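You operate a simulated robot arm through the tools that you are given. There is no shell and no other tool.

The job below is to be done with a simulated robot arm. You get a single attempt, and the scene is never put back.

TASK
Stand the white card holder in the dark stand, lock the green knob and load the small purple card.
Fine: open its flap, put the card in, snap the flap shut; leave the knob locked.

It is judged by the outcome, as a careful person would: the job done as asked, and still so three seconds after it is handed in. It fails if anything else is knocked over, pushed out of place, dropped, spilled or broken.

THE ROBOT
A 7-joint arm with a three-finger gripper, fixed in place. Base frame: the origin is at the foot of the arm, x ahead of it, y to its left, z up; the work surface is at about z = 840. Lengths are in mm, angles in degrees, forces in N, time in s.
With the tool pointing down near the work surface it reaches from about 100 to 880 mm from the base axis. Its first joint turns from -166.0 to 166.0 degrees. Payload 2.94 kg.
The tool frame sits at the grasp point between the pads (the TCP): z along the fingers, y along the line on which they close. The tips reach 30 mm beyond it. The gripper opens to 132 mm. The gripper's body begins 107 mm behind the TCP.
Orientation is told as [roll, pitch, yaw] about the base's x, y, z axes, in that order, counted from this pose: with the fingers straight down and closing along the base's y, the tool's x points along the base's -x, its y along +y and its z along -z.

THE INTERFACE
- The arm moves only by the tool jog_arm. Its argument "moves" is a list of rows, each an object of numbers (a shift or turn left out is 0, a gripper value left out holds the last): "jaw": the closure, from 0 (fully open) to 1 (shut); "x", "y", "z": the shift along the tool's x, y, z in mm; "rx", "ry", "rz": the turn, a rotation vector about the tool's x, y, z in degrees. In form: [{"jaw": .., "x": .., "y": .., "z": .., "rx": .., "ry": .., "rz": ..}, ...]. A call has 1 to 20 rows; each row is the pose to reach, as a shift and turn from the pose commanded when the call began, along the tool's axes at that moment. Each row takes 0.2 s and may step no farther than 50 mm and 8.6 degrees from the row before; otherwise, or with a gripper value out of range, the whole call is refused. A pose out of reach is approached as far as the arm can. The call stops where the force on the tool passes 90 N (or 10 N more than at its start, if that is more) or the arm is blocked; 0.2 s more then pass. The fingers move at their own pace and stop on an object; they squeeze with about 36 N. The grip force told is the motor's: it shows also when the fingers shut on nothing. Time passes only in rows, and 0.2 s behind the last, so rows that repeat a pose let the fingers close. The reply holds the time, the measured pose of the TCP, the force on the tool along the base axes, the opening and the grip force, in the units named above and with some noise, with the torque about the TCP (base axes, N m) and any sound that the robot's microphone picked up, and new pictures: "show" is both (left out), scene, wrist or none.
- Cameras (640 x 400 px; columns grow to the right, rows downward): "scene" is fixed at [399.2, -649.8, 1625.9]; the picture's right is [0.74, -0.67, 0.00], its down [-0.46, -0.50, -0.73] and it looks along [0.49, 0.54, -0.68] (base axes); focal length 337 px, centre (320, 200). "wrist" rides on the gripper at [72, 3, -144] in the tool frame; the picture's right is [-0.04, 1.00, 0.00], its down [-0.88, -0.04, -0.48] and it looks along [-0.47, -0.02, 0.88] (tool axes); focal length 256 px, centre (320, 200). There is no depth. A picture from a camera that has moved, and an enlarged one, comes with that camera's place and axes in the base frame and with its lens.
- lift_body(by): slides the trunk up (or, below 0, down) by that many mm; the arm rides with it, the base frame stays. It gives what a move gives, with no picture.
- close_up(camera, box): a new picture of the part [left, top, right, bottom] of that camera's present view, enlarged. It takes no simulated time.
- finish_job(): hands the job in; it is judged then, once.

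Places have to be worked out from the pictures, the camera data and where the tool is seen. Open the gripper and draw the arm clear of the work before you hand the job in, unless the task says otherwise.

The tools are called after "Request:" as name(argument=value, ...) on one line, values as JSON. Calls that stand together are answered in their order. jog_arm: Moves the arm, as the interface text tells. Its arguments: {"type":"object","properties":{"moves":{"type":"array","items":{"type":"object","properties":{"jaw":{"type":"number"},"x":{"type":"number"},"y":{"type":"number"},"z":{"type":"number"},"rx":{"type":"number"},"ry":{"type":"number"},"rz":{"type":"number"}}}},"show":{"type":"string","enum":["both","scene","wrist","none"]}},"required":["moves"]} The other tools are called the same way: lift_body (by) slides the trunk up or down; close_up (camera, box) takes an enlarged picture of a part of a camera's view; finish_job () hands the job in.

At the start:

```text
t: 0.0
eef_pos: [678.5, 11.7, 1191.0]
orientation: [0.0, -0.1, 0.0]
force: [-1.0, 0.4, -0.5]
torque: [0.02, -0.02, 0.0]
finger_gap: 132.0
grip_force: 0.1
trunk travel left (down, up): [-300.0, 240.0]
```

scene: 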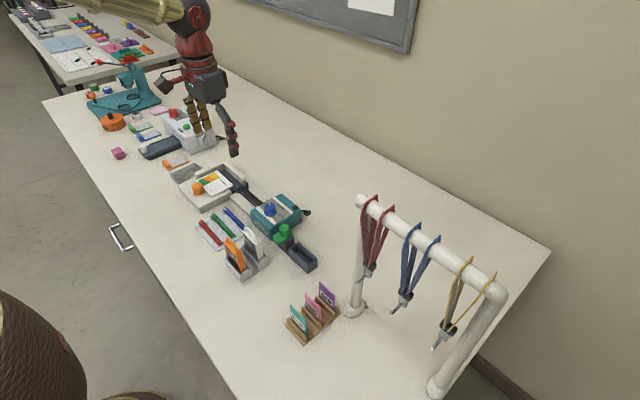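
wrist: 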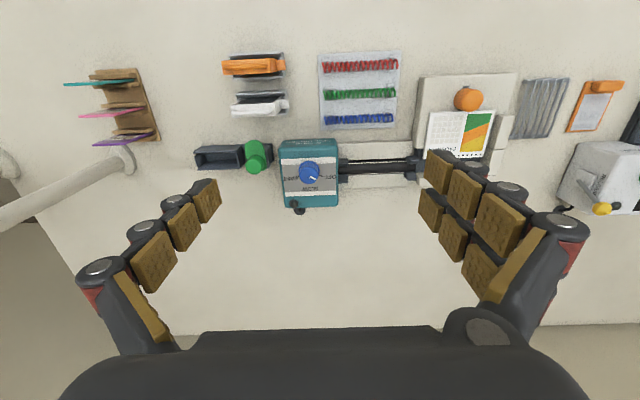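

I'll start by looking closely at the relevant parts: the holder rack, the dark stand with green knob, and the card rack.

Request:
close_up(camera="scene", box=[180, 160, 340, 290])

Request:
close_up(camera="scene", box=[260, 260, 380, 360])

Request:
close_up(camera="wrist", box=[180, 40, 420, 220])

Request:
close_up(camera="wrist", box=[40, 40, 200, 180])

```text
3.08 times, centred on (260, 225) of scene
camera zoom: at [399.2, -649.8, 1625.9], right [0.74, -0.67, 0.0], down [-0.46, -0.5, -0.73], along [0.49, 0.54, -0.68], focal length 1038 px, centre (505, 123)
```

zoom: 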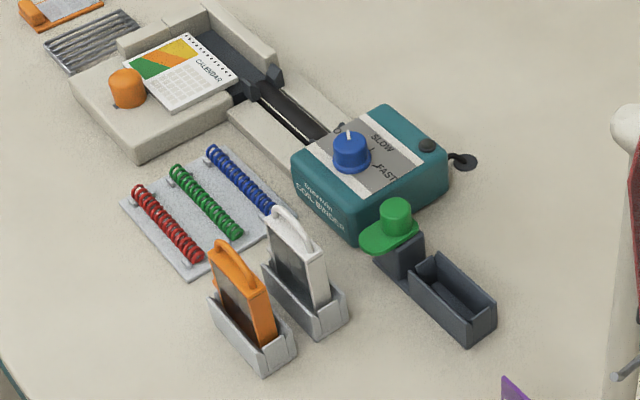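

```text
4.00 times, centred on (320, 310) of scene
camera zoom: at [399.2, -649.8, 1625.9], right [0.74, -0.67, 0.0], down [-0.46, -0.5, -0.73], along [0.49, 0.54, -0.68], focal length 1349 px, centre (320, -240)
```

zoom: 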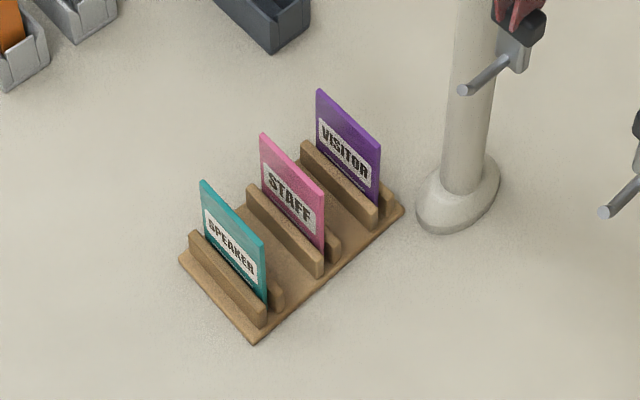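

```text
2.22 times, centred on (300, 130) of wrist
camera zoom: at [605.8, 14.4, 1334.1], right [0.04, 1.0, 0.0], down [0.88, -0.04, 0.48], along [0.47, -0.02, -0.88], focal length 569 px, centre (364, 356)
```

zoom: 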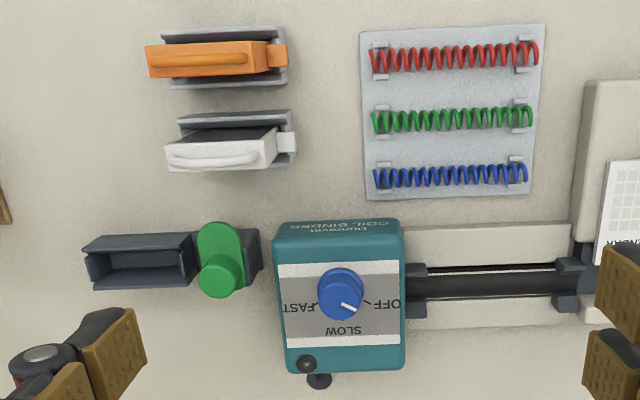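

```text
2.86 times, centred on (120, 110) of wrist
camera zoom: at [605.8, 14.4, 1334.1], right [0.04, 1.0, 0.0], down [0.88, -0.04, 0.48], along [0.47, -0.02, -0.88], focal length 731 px, centre (891, 457)
```

zoom: 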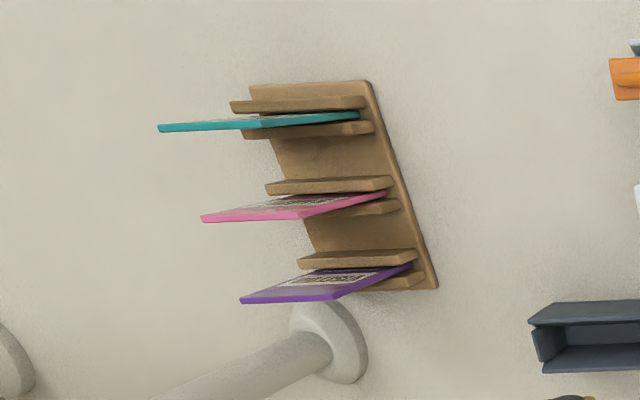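

Closer looks at the holder, stand and knob to understand the mechanisms.

Request:
close_up(camera="scene", box=[228, 200, 278, 250])

Request:
close_up(camera="scene", box=[255, 215, 325, 280])

Request:
close_up(camera="wrist", box=[190, 40, 300, 120])

Request:
close_up(camera="wrist", box=[185, 120, 305, 190])

Request:
close_up(camera="scene", box=[215, 220, 275, 290])

```text
8.00 times, centred on (253, 225) of scene
camera zoom: at [399.2, -649.8, 1625.9], right [0.74, -0.67, 0.0], down [-0.46, -0.5, -0.73], along [0.49, 0.54, -0.68], focal length 2698 px, centre (856, 0)
```

zoom: 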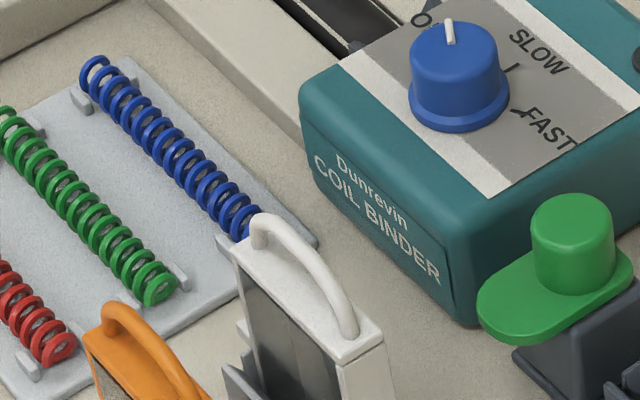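

```text
6.15 times, centred on (290, 248) of scene
camera zoom: at [399.2, -649.8, 1625.9], right [0.74, -0.67, 0.0], down [-0.46, -0.5, -0.73], along [0.49, 0.54, -0.68], focal length 2076 px, centre (505, -92)
```

zoom: 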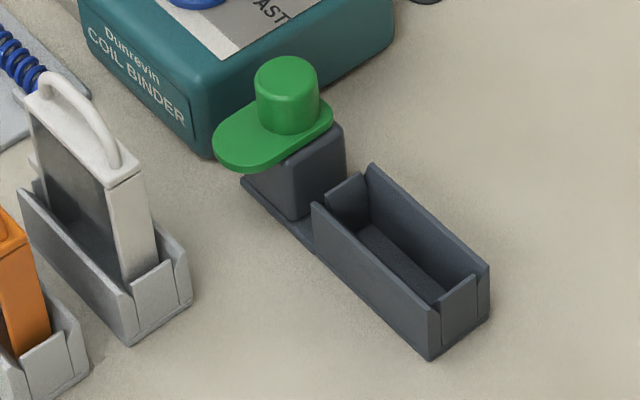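

```text
5.00 times, centred on (245, 80) of wrist
camera zoom: at [605.8, 14.4, 1334.1], right [0.04, 1.0, 0.0], down [0.88, -0.04, 0.48], along [0.47, -0.02, -0.88], focal length 1280 px, centre (695, 800)
```

zoom: 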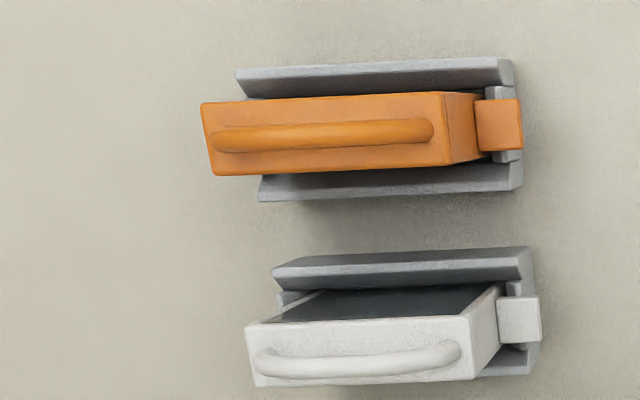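

```text
5.33 times, centred on (245, 155) of wrist
camera zoom: at [605.8, 14.4, 1334.1], right [0.04, 1.0, 0.0], down [0.88, -0.04, 0.48], along [0.47, -0.02, -0.88], focal length 1365 px, centre (720, 440)
```

zoom: 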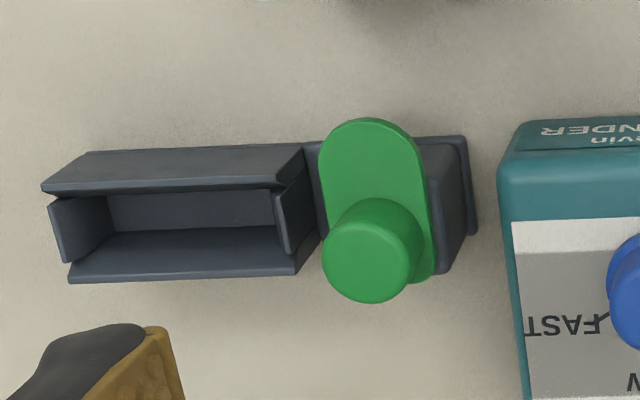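

```text
5.71 times, centred on (245, 255) of scene
camera zoom: at [399.2, -649.8, 1625.9], right [0.74, -0.67, 0.0], down [-0.46, -0.5, -0.73], along [0.49, 0.54, -0.68], focal length 1927 px, centre (749, -114)
```

zoom: 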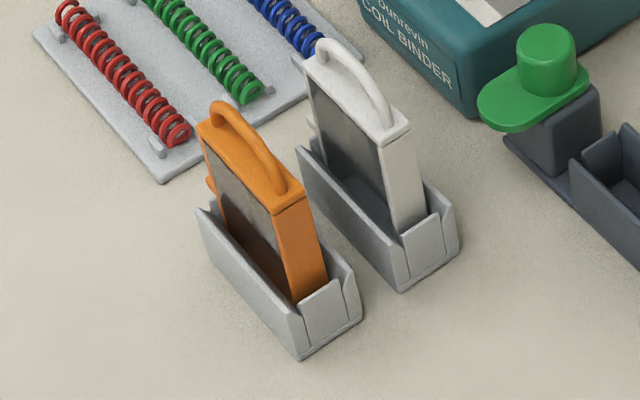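

The holder (about 64 wide × 18 thick, top near z 940, at x≈663, y≈-86) has a tab on its +y end. The dark stand's trough is near (758, -180), and the lever on its knob points to -x, so it looks unlocked. I'll move to get a closer wrist view of the stand.

Request:
jog_arm(moves=[{"x": 0, "y": -40, "z": 20, "jaw": 0.3}, {"x": 10, "y": -80, "z": 50}, {"x": 20, "y": -120, "z": 80}, {"x": 20, "y": -150, "z": 100}, {"x": 20, "y": -150, "z": 100}])

```text
refused: row 2 steps farther than a row can; nothing moved
```

The step limit counts the full 3D distance, so I'll use smaller steps.

Request:
jog_arm(moves=[{"x": 5, "y": -37, "z": 25, "jaw": 0.3}, {"x": 10, "y": -75, "z": 50}, {"x": 15, "y": -112, "z": 75}, {"x": 20, "y": -150, "z": 100}, {"x": 20, "y": -150, "z": 100}])

```text
t: 1.2
eef_pos: [658.0, -139.0, 1090.3]
orientation: [0.0, 0.0, 0.0]
force: [1.0, 0.2, -0.5]
torque: [0.02, 0.0, 0.01]
finger_gap: 92.3
grip_force: 0.1
trunk travel left (down, up): [-300.0, 240.0]
camera wrist: at [585.0, -135.7, 1234.6], right [0.04, 1.0, 0.0], down [0.88, -0.04, 0.48], along [0.48, -0.02, -0.88], focal length 256 px, centre (320, 200)
```

scene: 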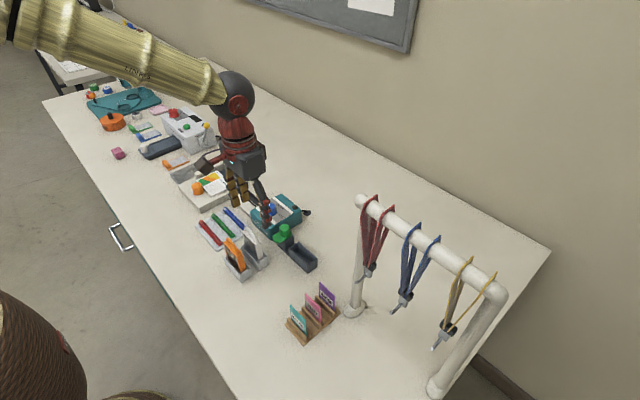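
wrist: 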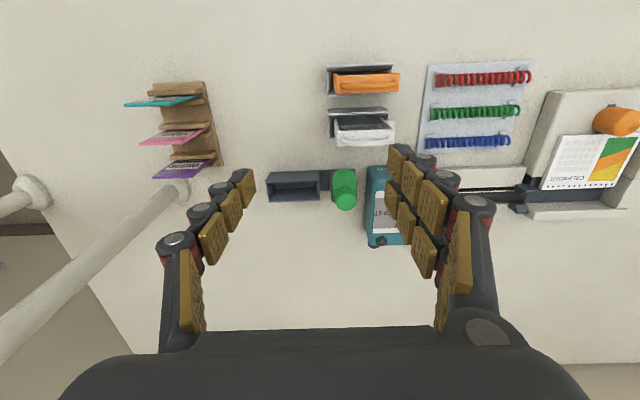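

Taking close-ups from this new view.

Request:
close_up(camera="wrist", box=[255, 155, 375, 225])

Request:
close_up(camera="wrist", box=[315, 55, 415, 155])

Request:
close_up(camera="wrist", box=[120, 75, 230, 185])

```text
5.33 times, centred on (315, 190) of wrist
camera zoom: at [585.0, -135.7, 1234.6], right [0.04, 1.0, 0.0], down [0.88, -0.04, 0.48], along [0.48, -0.02, -0.88], focal length 1365 px, centre (347, 253)
```

zoom: 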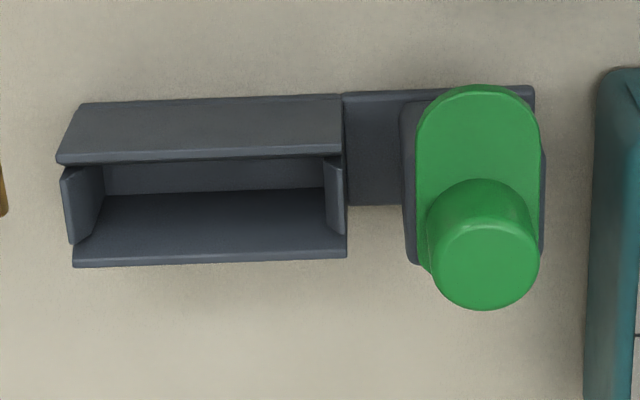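

```text
4.00 times, centred on (365, 105) of wrist
camera zoom: at [585.0, -135.7, 1234.6], right [0.04, 1.0, 0.0], down [0.88, -0.04, 0.48], along [0.48, -0.02, -0.88], focal length 1024 px, centre (140, 580)
```

zoom: 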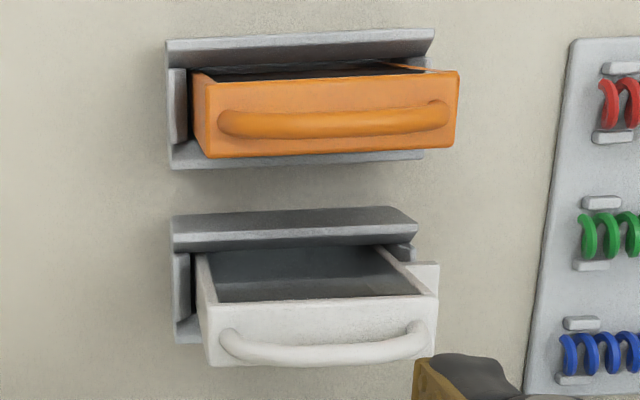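

```text
3.64 times, centred on (175, 130) of wrist
camera zoom: at [585.0, -135.7, 1234.6], right [0.04, 1.0, 0.0], down [0.88, -0.04, 0.48], along [0.48, -0.02, -0.88], focal length 931 px, centre (847, 454)
```

zoom: 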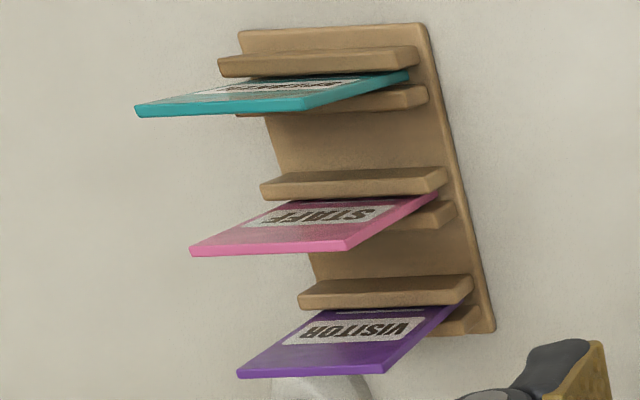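

The front (-x) face shows a dark recess, and the top carries the handle; I can't yet tell which part is the flap. I'll tilt the wrist to view the holder's front more horizontally.

Request:
jog_arm(moves=[{"x": 12, "y": 11, "z": 8, "ry": -8, "jaw": 0}, {"x": 24, "y": 22, "z": 16, "ry": -16}, {"x": 36, "y": 33, "z": 24, "ry": -24}, {"x": 48, "y": 44, "z": 32, "ry": -32}, {"x": 58, "y": 53, "z": 40, "ry": -40}, {"x": 58, "y": 53, "z": 40, "ry": -40}])

Request:
close_up(camera="wrist", box=[240, 120, 400, 260])

Request:
close_up(camera="scene", box=[228, 220, 278, 280])

```text
t: 2.6
eef_pos: [600.5, -83.8, 1048.6]
orientation: [0.0, -39.9, 0.0]
force: [0.1, -0.5, -0.7]
torque: [0.04, -0.02, 0.01]
finger_gap: 132.0
grip_force: 0.1
trunk travel left (down, up): [-300.0, 240.0]
camera wrist: at [452.5, -81.2, 1112.3], right [0.03, 1.0, 0.03], down [0.37, -0.04, 0.93], along [0.93, -0.02, -0.37], focal length 256 px, centre (320, 200)
```

scene: 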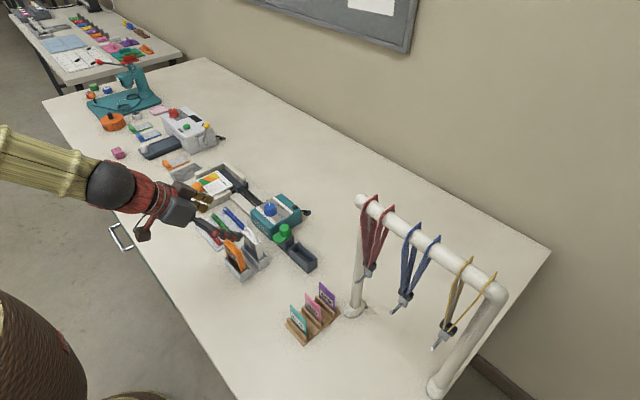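
wrist: 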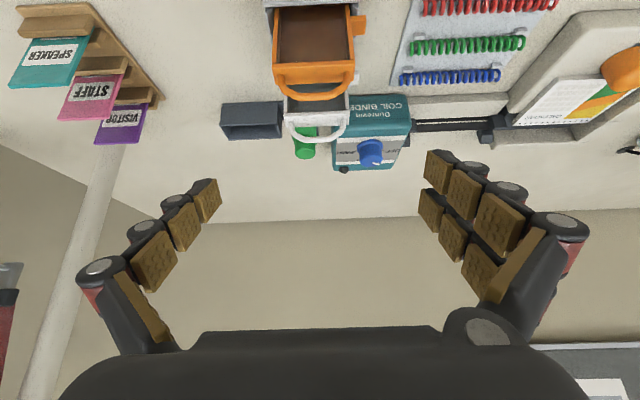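

```text
2.86 times, centred on (320, 190) of wrist
camera zoom: at [452.5, -81.2, 1112.3], right [0.03, 1.0, 0.03], down [0.37, -0.04, 0.93], along [0.93, -0.02, -0.37], focal length 731 px, centre (320, 229)
```

zoom: 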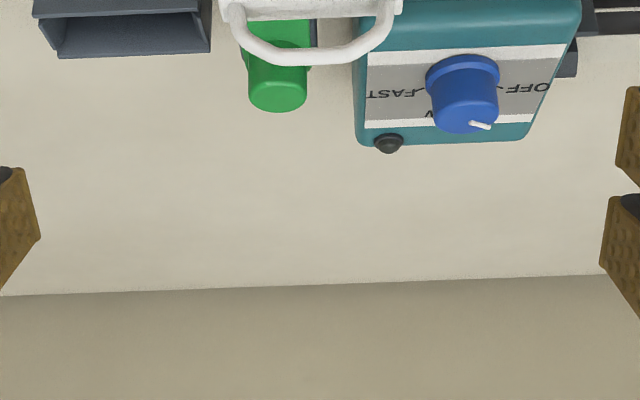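

```text
6.67 times, centred on (253, 250) of scene
camera zoom: at [399.2, -649.8, 1625.9], right [0.74, -0.67, 0.0], down [-0.46, -0.5, -0.73], along [0.49, 0.54, -0.68], focal length 2248 px, centre (767, -133)
```

zoom: 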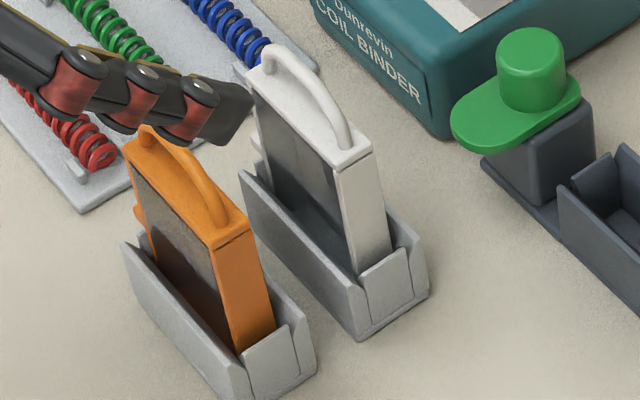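

Request:
close_up(camera="wrist", box=[250, 0, 390, 150])

Request:
close_up(camera="wrist", box=[215, 90, 355, 165])

```text
2.67 times, centred on (320, 75) of wrist
camera zoom: at [452.5, -81.2, 1112.3], right [0.03, 1.0, 0.03], down [0.37, -0.04, 0.93], along [0.93, -0.02, -0.37], focal length 683 px, centre (320, 533)
```

zoom: 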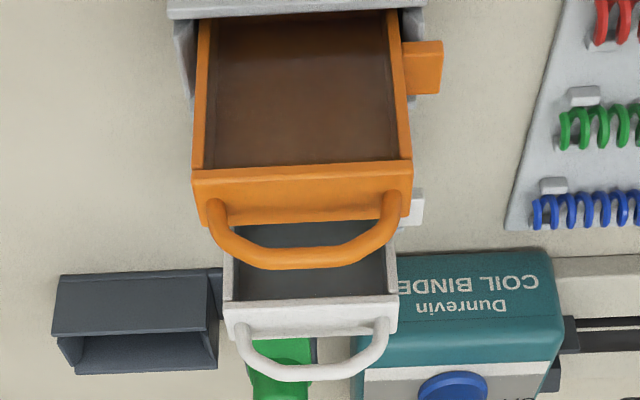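

```text
4.57 times, centred on (285, 128) of wrist
camera zoom: at [452.5, -81.2, 1112.3], right [0.03, 1.0, 0.03], down [0.37, -0.04, 0.93], along [0.93, -0.02, -0.37], focal length 1170 px, centre (480, 531)
```

zoom: 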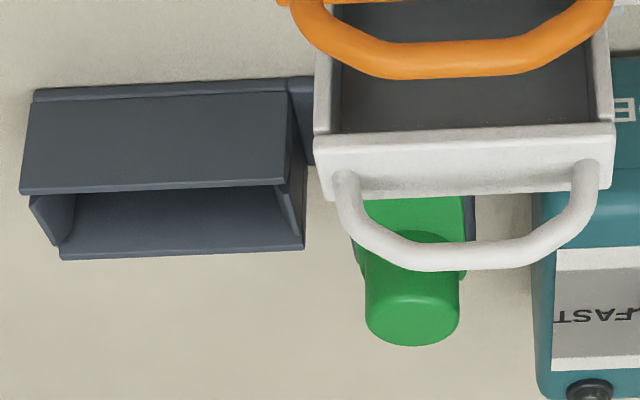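

The top bar with the handle is a separate lid piece sitting on the body, so that's the flap (handle top about z 967). I'll straighten the tool and go above the holder so that the fingers can take its ±y sides.

Request:
jog_arm(moves=[{"x": -8, "y": 0, "z": 9, "ry": 8}, {"x": -16, "y": -1, "z": 18, "ry": 16}, {"x": -25, "y": -1, "z": 28, "ry": 24}, {"x": -34, "y": -2, "z": 38, "ry": 32, "jaw": 0.33}, {"x": -42, "y": -2, "z": 47, "ry": 40, "jaw": 0.33}, {"x": -42, "y": -2, "z": 47, "ry": 40, "jaw": 0.33}])

Request:
close_up(camera="wrist", box=[220, 100, 420, 225])

```text
t: 4.0
eef_pos: [663.1, -86.5, 1042.9]
orientation: [0.1, 0.0, 0.0]
force: [1.0, -0.3, -0.3]
torque: [-0.03, 0.01, 0.0]
finger_gap: 88.6
grip_force: 0.0
trunk travel left (down, up): [-300.0, 240.0]
camera wrist: at [590.1, -83.1, 1186.3], right [0.04, 1.0, 0.0], down [0.88, -0.04, 0.48], along [0.47, -0.02, -0.88], focal length 256 px, centre (320, 200)
```

scene: 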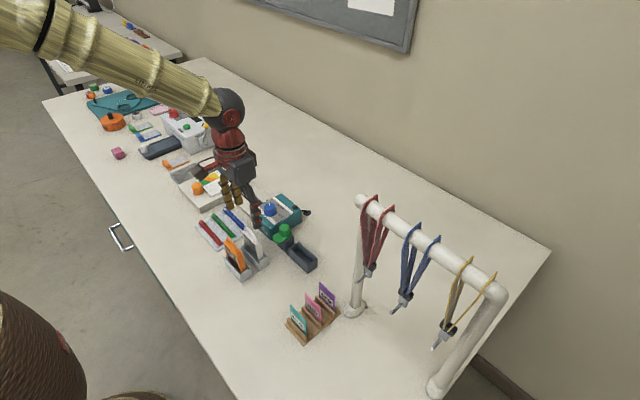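
wrist: 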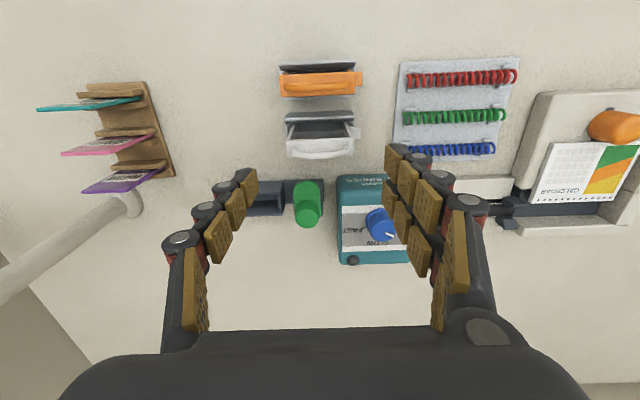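

```text
3.20 times, centred on (320, 162) of wrist
camera zoom: at [590.1, -83.1, 1186.3], right [0.04, 1.0, 0.0], down [0.88, -0.04, 0.48], along [0.47, -0.02, -0.88], focal length 819 px, centre (320, 320)
```

zoom: 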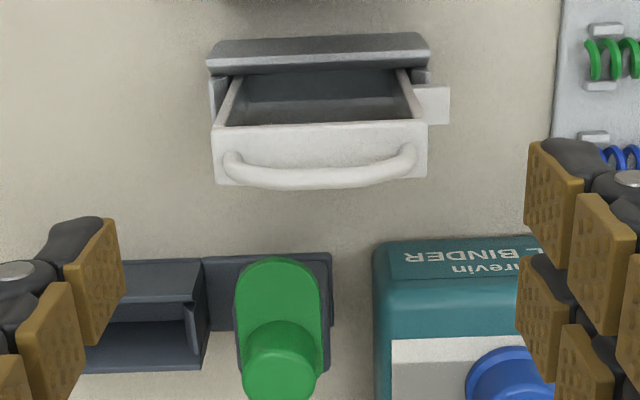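

The holder's lid centre works out to (663, -86), directly under the tool. The tab top is near z 889, so I descend to TCP z≈929 (tips 899) and close on the body's ends.

Request:
jog_arm(moves=[{"z": 40}, {"z": 80}, {"z": 100}, {"z": 114}, {"z": 114}])

Request:
close_up(camera="scene", box=[220, 190, 300, 280])

```text
t: 5.2
eef_pos: [663.5, -87.0, 926.2]
orientation: [0.0, 0.0, 0.0]
force: [0.5, -0.3, 1.1]
torque: [-0.01, 0.01, 0.01]
finger_gap: 88.5
grip_force: 0.0
trunk travel left (down, up): [-300.0, 240.0]
camera wrist: at [591.1, -83.6, 1069.7], right [0.04, 1.0, 0.0], down [0.88, -0.04, 0.48], along [0.48, -0.02, -0.88], focal length 256 px, centre (320, 200)
```

scene: 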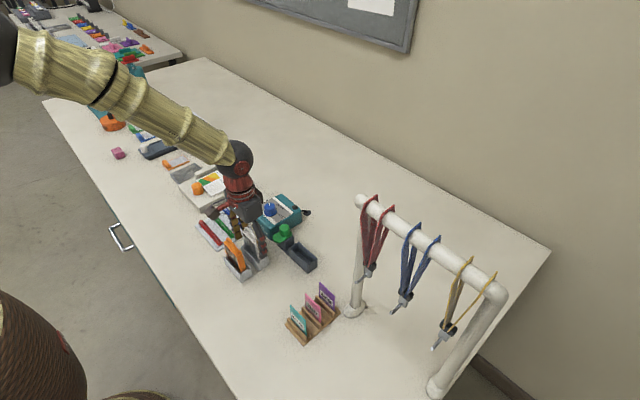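
wrist: 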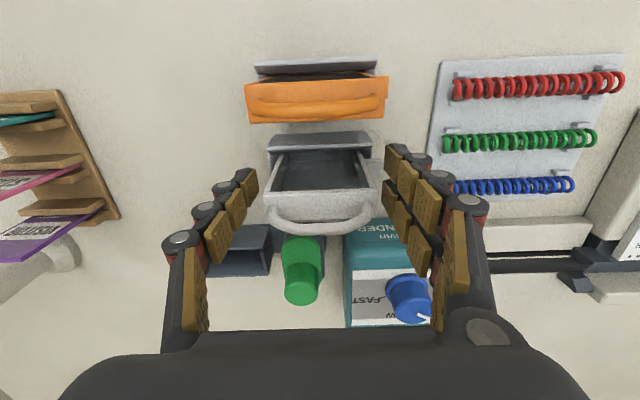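

```text
4.44 times, centred on (260, 235) of scene
camera zoom: at [399.2, -649.8, 1625.9], right [0.74, -0.67, 0.0], down [-0.46, -0.5, -0.73], along [0.49, 0.54, -0.68], focal length 1499 px, centre (587, 44)
```

zoom: 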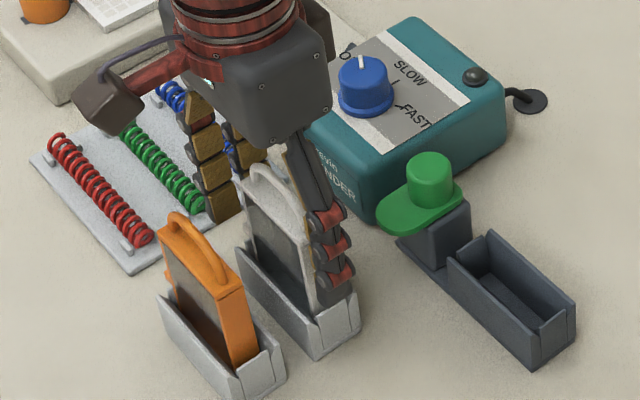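

The fingers straddle the holder cleanly. Closing the gripper.

Request:
jog_arm(moves=[{"jaw": 0.6}, {"jaw": 1}, {"jaw": 1}, {"jaw": 1}, {"jaw": 1}], show="wrist")

```text
t: 6.4
eef_pos: [663.0, -87.0, 927.0]
orientation: [0.0, 0.0, -0.1]
force: [0.4, -0.3, 0.3]
torque: [0.06, 0.01, -0.01]
finger_gap: 64.7
grip_force: 35.6
trunk travel left (down, up): [-300.0, 240.0]
camera wrist: at [591.0, -83.6, 1069.9], right [0.04, 1.0, 0.0], down [0.88, -0.04, 0.48], along [0.48, -0.02, -0.88], focal length 256 px, centre (320, 200)
```

wrist: 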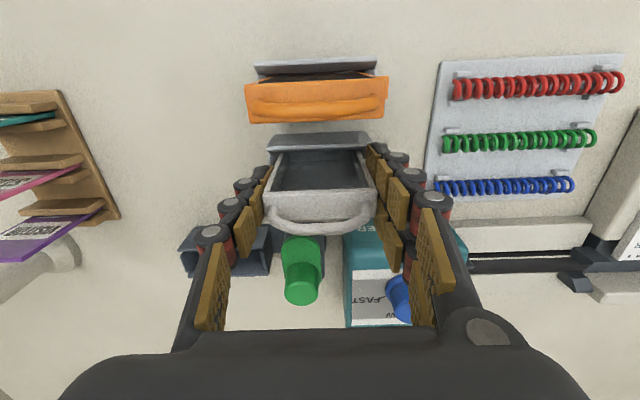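

Gripped at 64.7 mm with 36 N. Lifting straight up 100 mm.

Request:
jog_arm(moves=[{"z": -10}, {"z": -25}, {"z": -50}, {"z": -80}, {"z": -105}, {"z": -105}])

Request:
close_up(camera="scene", box=[210, 160, 330, 290])

Request:
close_up(camera="wrist", box=[200, 40, 400, 260])

```text
t: 7.8
eef_pos: [663.3, -87.3, 1033.3]
orientation: [0.0, 0.0, 0.1]
force: [-0.4, 0.1, -0.3]
torque: [-0.03, 0.02, 0.01]
finger_gap: 65.0
grip_force: 36.0
trunk travel left (down, up): [-300.0, 240.0]
camera wrist: at [590.7, -84.3, 1176.6], right [0.04, 1.0, 0.0], down [0.88, -0.04, 0.47], along [0.47, -0.02, -0.88], focal length 256 px, centre (320, 200)
```

scene: 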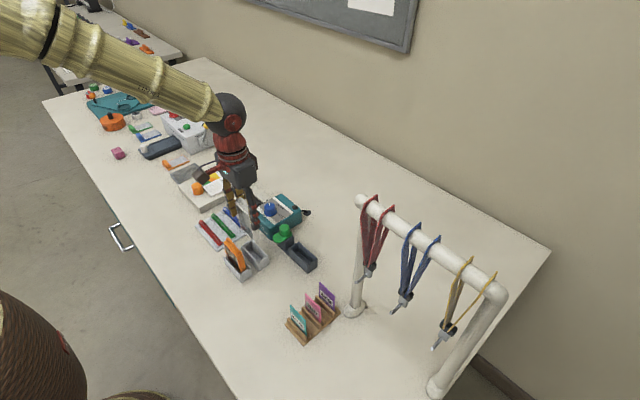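
wrist: 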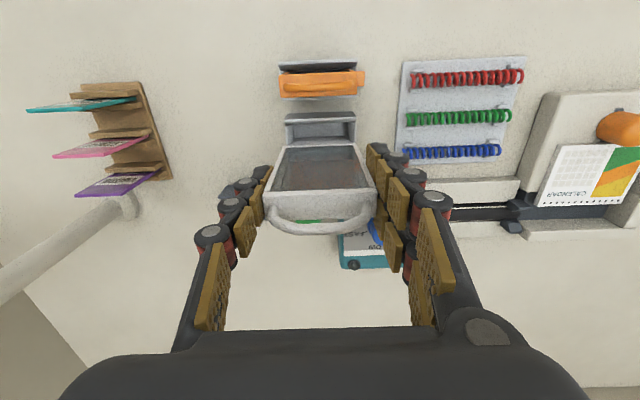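

```text
3.08 times, centred on (270, 225) of scene
camera zoom: at [399.2, -649.8, 1625.9], right [0.74, -0.67, 0.0], down [-0.46, -0.5, -0.73], along [0.49, 0.54, -0.68], focal length 1038 px, centre (474, 123)
```

zoom: 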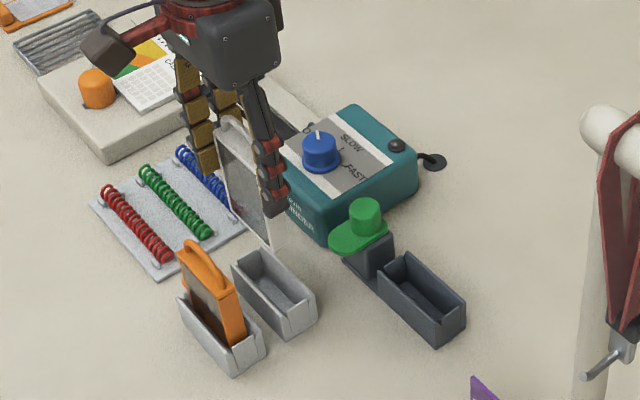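

```text
1.82 times, centred on (300, 150) of wrist
camera zoom: at [590.7, -84.3, 1176.6], right [0.04, 1.0, 0.0], down [0.88, -0.04, 0.47], along [0.47, -0.02, -0.88], focal length 465 px, centre (356, 291)
```

zoom: 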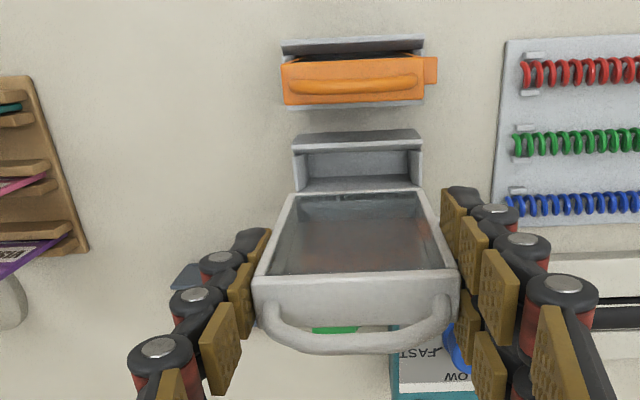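

The holder hangs straight in the grip. By comparing matching corners, the stand is offset from the cradle by about (+96, -97.5), so I'll translate above the stand at the same height.

Request:
jog_arm(moves=[{"x": -15, "y": -16}, {"x": -38, "y": -39}, {"x": -61, "y": -62}, {"x": -83, "y": -85}, {"x": -95.7, "y": -97.5}, {"x": -95.7, "y": -97.5}])

Request:
close_up(camera="scene", box=[240, 180, 340, 280])

Request:
close_up(camera="wrist", box=[240, 80, 420, 260])

```text
t: 9.2
eef_pos: [759.9, -185.3, 1032.3]
orientation: [0.1, 0.1, -0.1]
force: [0.0, 0.1, -0.2]
torque: [-0.01, 0.0, 0.0]
finger_gap: 64.8
grip_force: 35.8
trunk travel left (down, up): [-300.0, 240.0]
camera wrist: at [687.1, -182.0, 1176.8], right [0.04, 1.0, 0.0], down [0.88, -0.04, 0.48], along [0.48, -0.02, -0.88], focal length 256 px, centre (320, 200)
```

scene: 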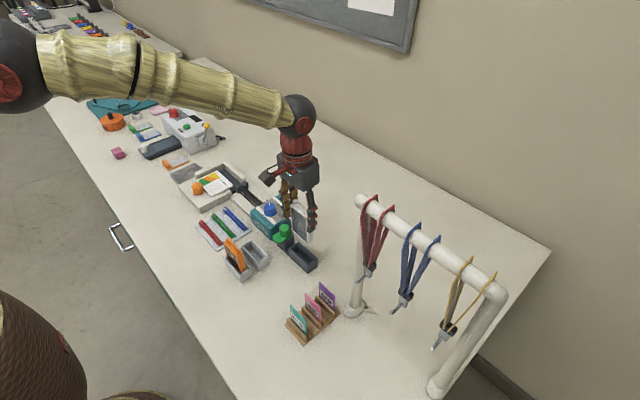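
wrist: 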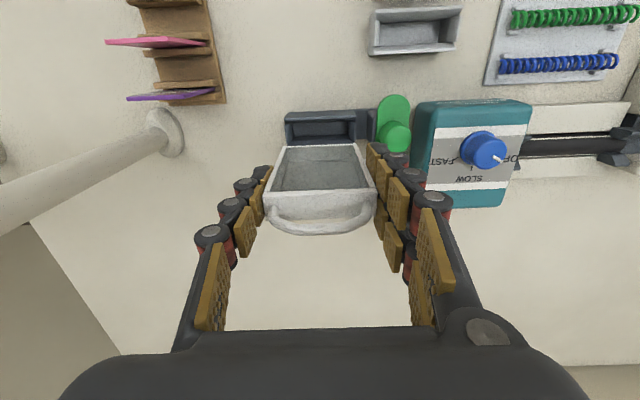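

```text
4.00 times, centred on (290, 230) of scene
camera zoom: at [399.2, -649.8, 1625.9], right [0.74, -0.67, 0.0], down [-0.46, -0.5, -0.73], along [0.49, 0.54, -0.68], focal length 1349 px, centre (440, 80)
```

zoom: 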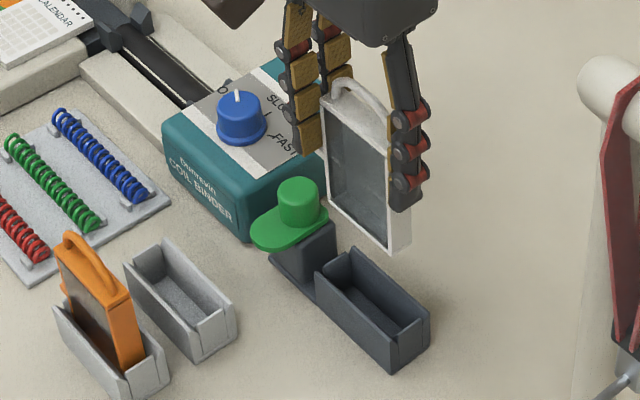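

```text
2.22 times, centred on (330, 170) of wrist
camera zoom: at [687.1, -182.0, 1176.8], right [0.04, 1.0, 0.0], down [0.88, -0.04, 0.48], along [0.48, -0.02, -0.88], focal length 569 px, centre (298, 267)
```

zoom: 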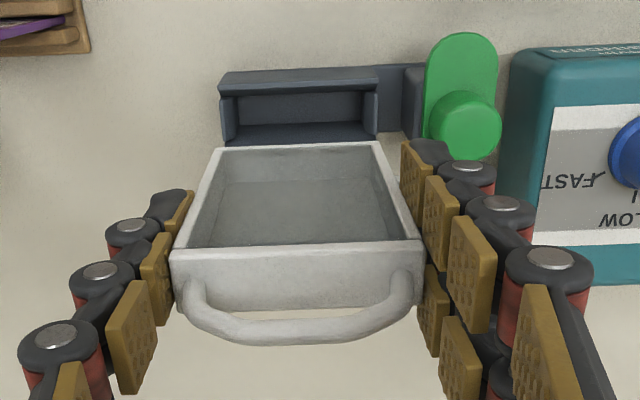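

The alignment matches the earlier cradle view within about 1 mm. I'll descend to just above the trough and check.

Request:
jog_arm(moves=[{"z": 20}, {"z": 40}, {"z": 58}, {"z": 58}])

Request:
close_up(camera="scene", box=[260, 195, 330, 275])

Request:
close_up(camera="wrist", box=[240, 80, 420, 260])

```text
t: 10.2
eef_pos: [758.2, -185.2, 973.5]
orientation: [0.0, 0.0, 0.0]
force: [-0.4, -0.2, 0.2]
torque: [0.01, 0.0, 0.02]
finger_gap: 64.9
grip_force: 36.0
trunk travel left (down, up): [-300.0, 240.0]
camera wrist: at [685.5, -181.3, 1118.1], right [0.04, 1.0, 0.0], down [0.88, -0.04, 0.48], along [0.47, -0.02, -0.88], focal length 256 px, centre (320, 200)
```

scene: 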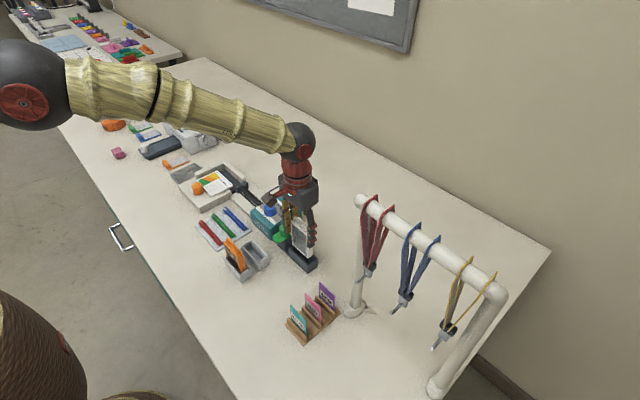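
wrist: 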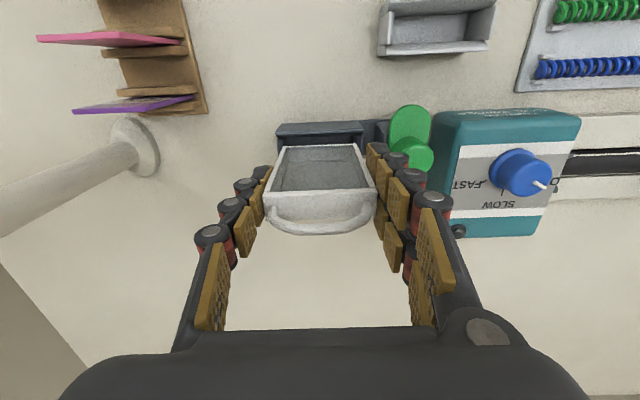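

```text
5.00 times, centred on (295, 235) of scene
camera zoom: at [399.2, -649.8, 1625.9], right [0.74, -0.67, 0.0], down [-0.46, -0.5, -0.73], along [0.49, 0.54, -0.68], focal length 1686 px, centre (445, 25)
```

zoom: 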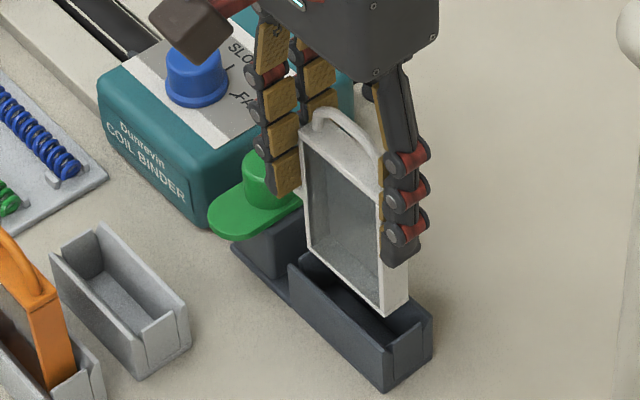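

```text
2.22 times, centred on (330, 170) of wrist
camera zoom: at [685.5, -181.3, 1118.1], right [0.04, 1.0, 0.0], down [0.88, -0.04, 0.48], along [0.47, -0.02, -0.88], focal length 569 px, centre (298, 267)
```

zoom: 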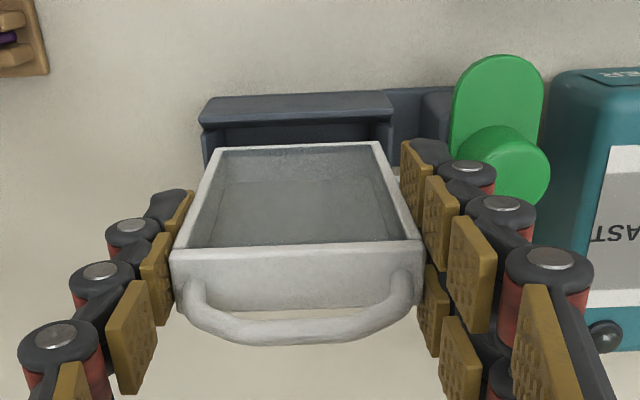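

The holder's bottom is just over the trough and centred. Lowering gently into it.

Request:
jog_arm(moves=[{"z": 10}, {"z": 18}, {"z": 25}, {"z": 30}, {"z": 30}])

Request:
close_up(camera="scene", box=[260, 195, 330, 275])

```text
t: 11.4
eef_pos: [757.2, -185.1, 945.0]
orientation: [0.1, 0.0, 0.0]
force: [-0.1, -0.7, -1.4]
torque: [0.01, 0.03, -0.01]
finger_gap: 64.9
grip_force: 36.0
trunk travel left (down, up): [-300.0, 240.0]
camera wrist: at [686.0, -182.2, 1088.2], right [0.04, 1.0, 0.0], down [0.88, -0.04, 0.48], along [0.48, -0.02, -0.88], focal length 256 px, centre (320, 200)
```

scene: 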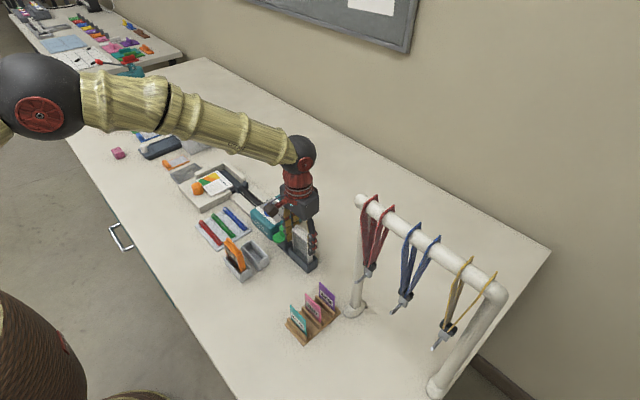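
wrist: 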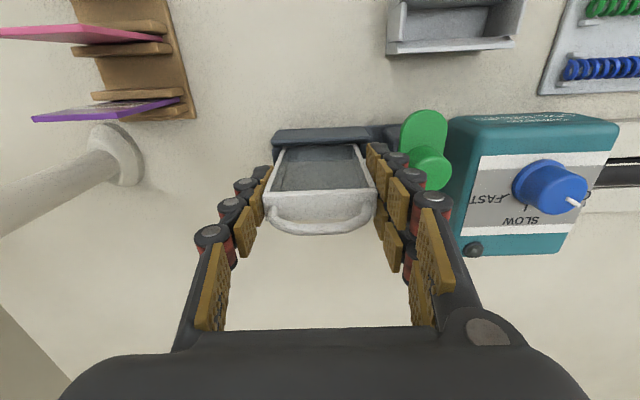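

```text
5.00 times, centred on (295, 235) of scene
camera zoom: at [399.2, -649.8, 1625.9], right [0.74, -0.67, 0.0], down [-0.46, -0.5, -0.73], along [0.49, 0.54, -0.68], focal length 1686 px, centre (445, 25)
```

zoom: 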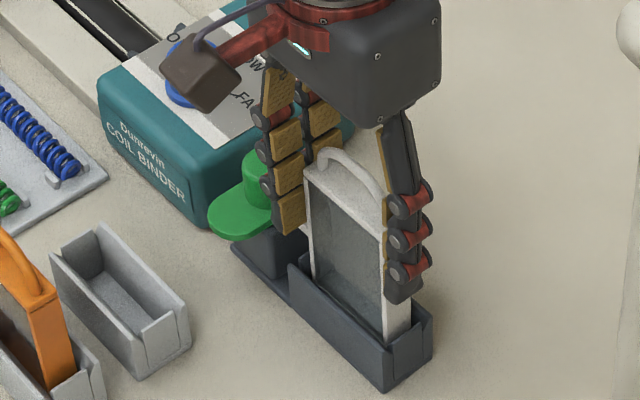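

It's entering the trough with no contact force. Continuing the last ~18 mm slowly.

Request:
jog_arm(moves=[{"z": 5}, {"z": 9}, {"z": 12}, {"z": 14}, {"z": 15}, {"z": 15}])

Request:
close_up(camera="scene", box=[260, 195, 330, 275])

```text
t: 12.8
eef_pos: [758.3, -186.2, 929.1]
orientation: [-0.1, 0.0, 0.1]
force: [0.0, -0.5, -0.2]
torque: [0.0, -0.03, 0.01]
finger_gap: 64.7
grip_force: 35.9
trunk travel left (down, up): [-300.0, 240.0]
camera wrist: at [686.4, -183.1, 1072.9], right [0.04, 1.0, 0.0], down [0.88, -0.04, 0.48], along [0.47, -0.02, -0.88], focal length 256 px, centre (320, 200)
```

scene: 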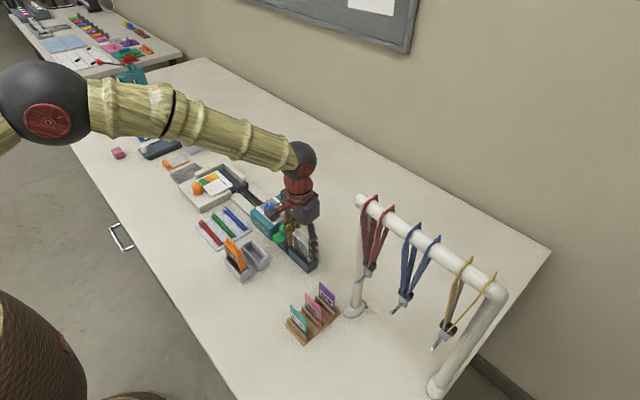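
wrist: 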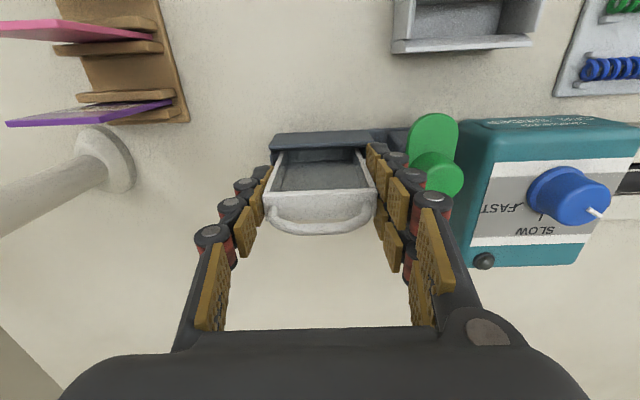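

```text
5.00 times, centred on (295, 235) of scene
camera zoom: at [399.2, -649.8, 1625.9], right [0.74, -0.67, 0.0], down [-0.46, -0.5, -0.73], along [0.49, 0.54, -0.68], focal length 1686 px, centre (445, 25)
```

zoom: 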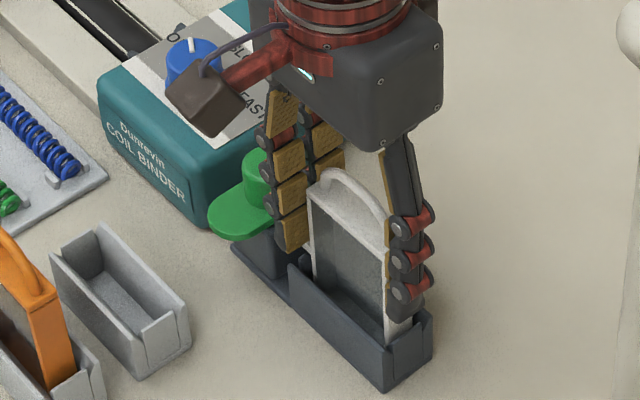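

Still no contact at z 929; I'll go down a few more mm and watch the force.

Request:
jog_arm(moves=[{"z": 1}, {"z": 2}, {"z": 3}, {"z": 3}], show="none")

```text
t: 13.8
eef_pos: [759.4, -186.8, 926.1]
orientation: [0.0, 0.0, 0.0]
force: [-0.4, -0.4, -1.2]
torque: [-0.01, 0.01, 0.03]
finger_gap: 64.7
grip_force: 35.7
trunk travel left (down, up): [-300.0, 240.0]
```

Request:
jog_arm(moves=[{"z": 1}, {"z": 2}, {"z": 2}, {"z": 2}])

Request:
close_up(camera="scene", box=[260, 195, 330, 275])

Request:
close_up(camera="wrist", box=[240, 100, 480, 260])

```text
t: 14.8
eef_pos: [758.3, -187.1, 926.1]
orientation: [0.0, -0.1, 0.1]
force: [-1.2, 2.3, 9.4]
torque: [0.33, 0.06, -0.03]
finger_gap: 64.9
grip_force: 36.0
trunk travel left (down, up): [-300.0, 240.0]
camera wrist: at [685.8, -183.2, 1069.7], right [0.04, 1.0, 0.0], down [0.88, -0.04, 0.48], along [0.48, -0.02, -0.88], focal length 256 px, centre (320, 200)
```

scene: 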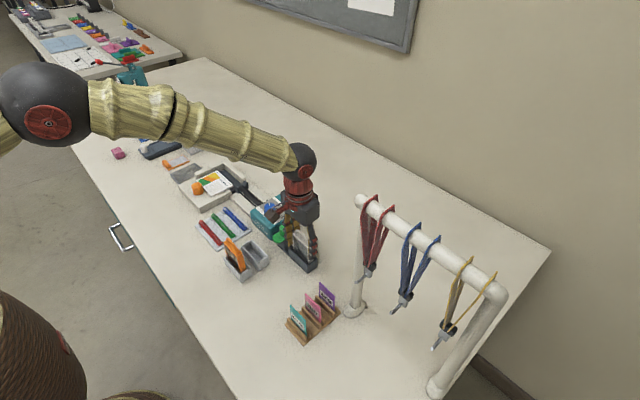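
wrist: 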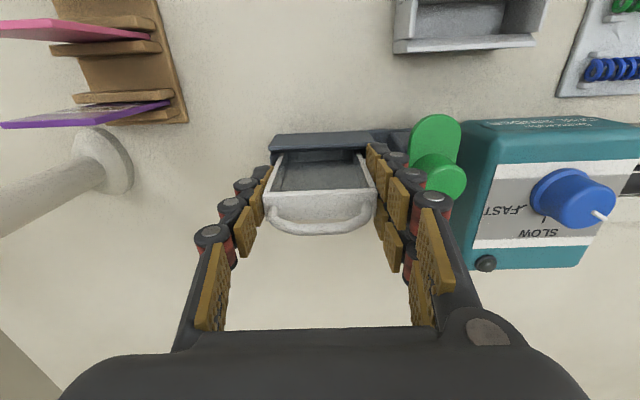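

```text
5.00 times, centred on (295, 235) of scene
camera zoom: at [399.2, -649.8, 1625.9], right [0.74, -0.67, 0.0], down [-0.46, -0.5, -0.73], along [0.49, 0.54, -0.68], focal length 1686 px, centre (445, 25)
```

zoom: 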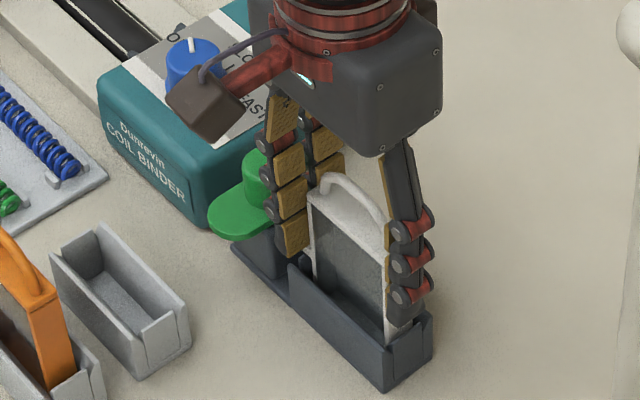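

```text
2.50 times, centred on (360, 180) of wrist
camera zoom: at [685.8, -183.2, 1069.7], right [0.04, 1.0, 0.0], down [0.88, -0.04, 0.48], along [0.48, -0.02, -0.88], focal length 640 px, centre (220, 250)
```

zoom: 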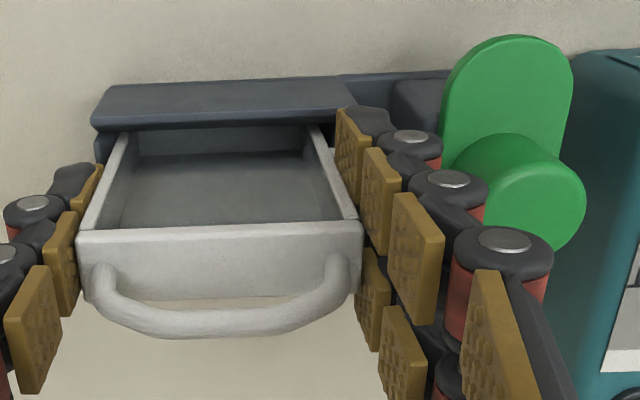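

Contact force at z 926, the same height as in the original cradle, so it's seated on the floor. Releasing slightly and raising.

Request:
jog_arm(moves=[{"jaw": 0.41, "z": 0}, {"jaw": 0.41, "z": 0}, {"jaw": 0.41, "z": 0}, {"z": -20}, {"z": -60}, {"z": -100}, {"z": -140}, {"z": -140}])

Request:
close_up(camera="scene", box=[260, 195, 330, 275])

Request:
close_up(camera="wrist", box=[240, 80, 480, 240])

```text
t: 16.6
eef_pos: [756.6, -186.8, 1065.8]
orientation: [0.1, 0.1, 0.0]
force: [0.4, -0.4, -0.5]
torque: [0.02, 0.0, 0.02]
finger_gap: 77.7
grip_force: 0.0
trunk travel left (down, up): [-300.0, 240.0]
camera wrist: at [683.7, -182.6, 1209.7], right [0.04, 1.0, 0.0], down [0.88, -0.04, 0.47], along [0.47, -0.02, -0.88], focal length 256 px, centre (320, 200)
```

scene: 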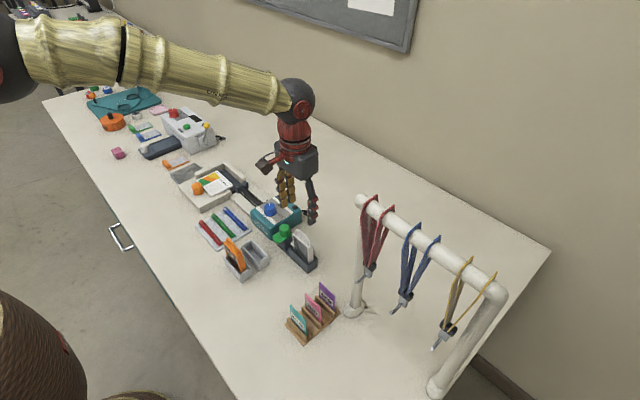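
wrist: 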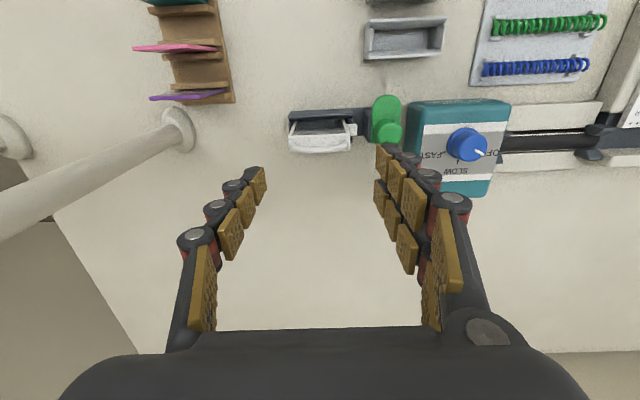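

```text
5.00 times, centred on (295, 235) of scene
camera zoom: at [399.2, -649.8, 1625.9], right [0.74, -0.67, 0.0], down [-0.46, -0.5, -0.73], along [0.49, 0.54, -0.68], focal length 1686 px, centre (445, 25)
```

zoom: 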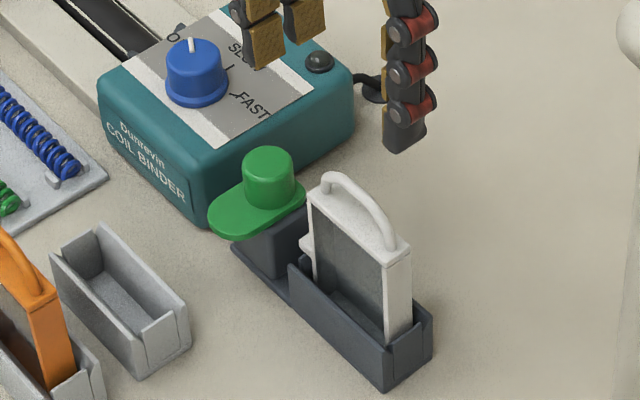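

```text
2.50 times, centred on (360, 160) of wrist
camera zoom: at [683.7, -182.6, 1209.7], right [0.04, 1.0, 0.0], down [0.88, -0.04, 0.47], along [0.47, -0.02, -0.88], focal length 640 px, centre (220, 300)
```

zoom: 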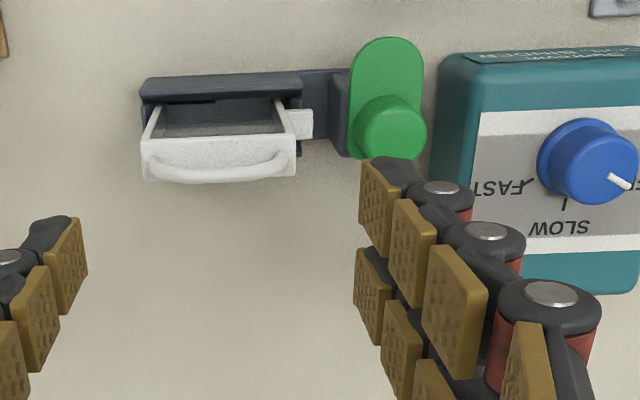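

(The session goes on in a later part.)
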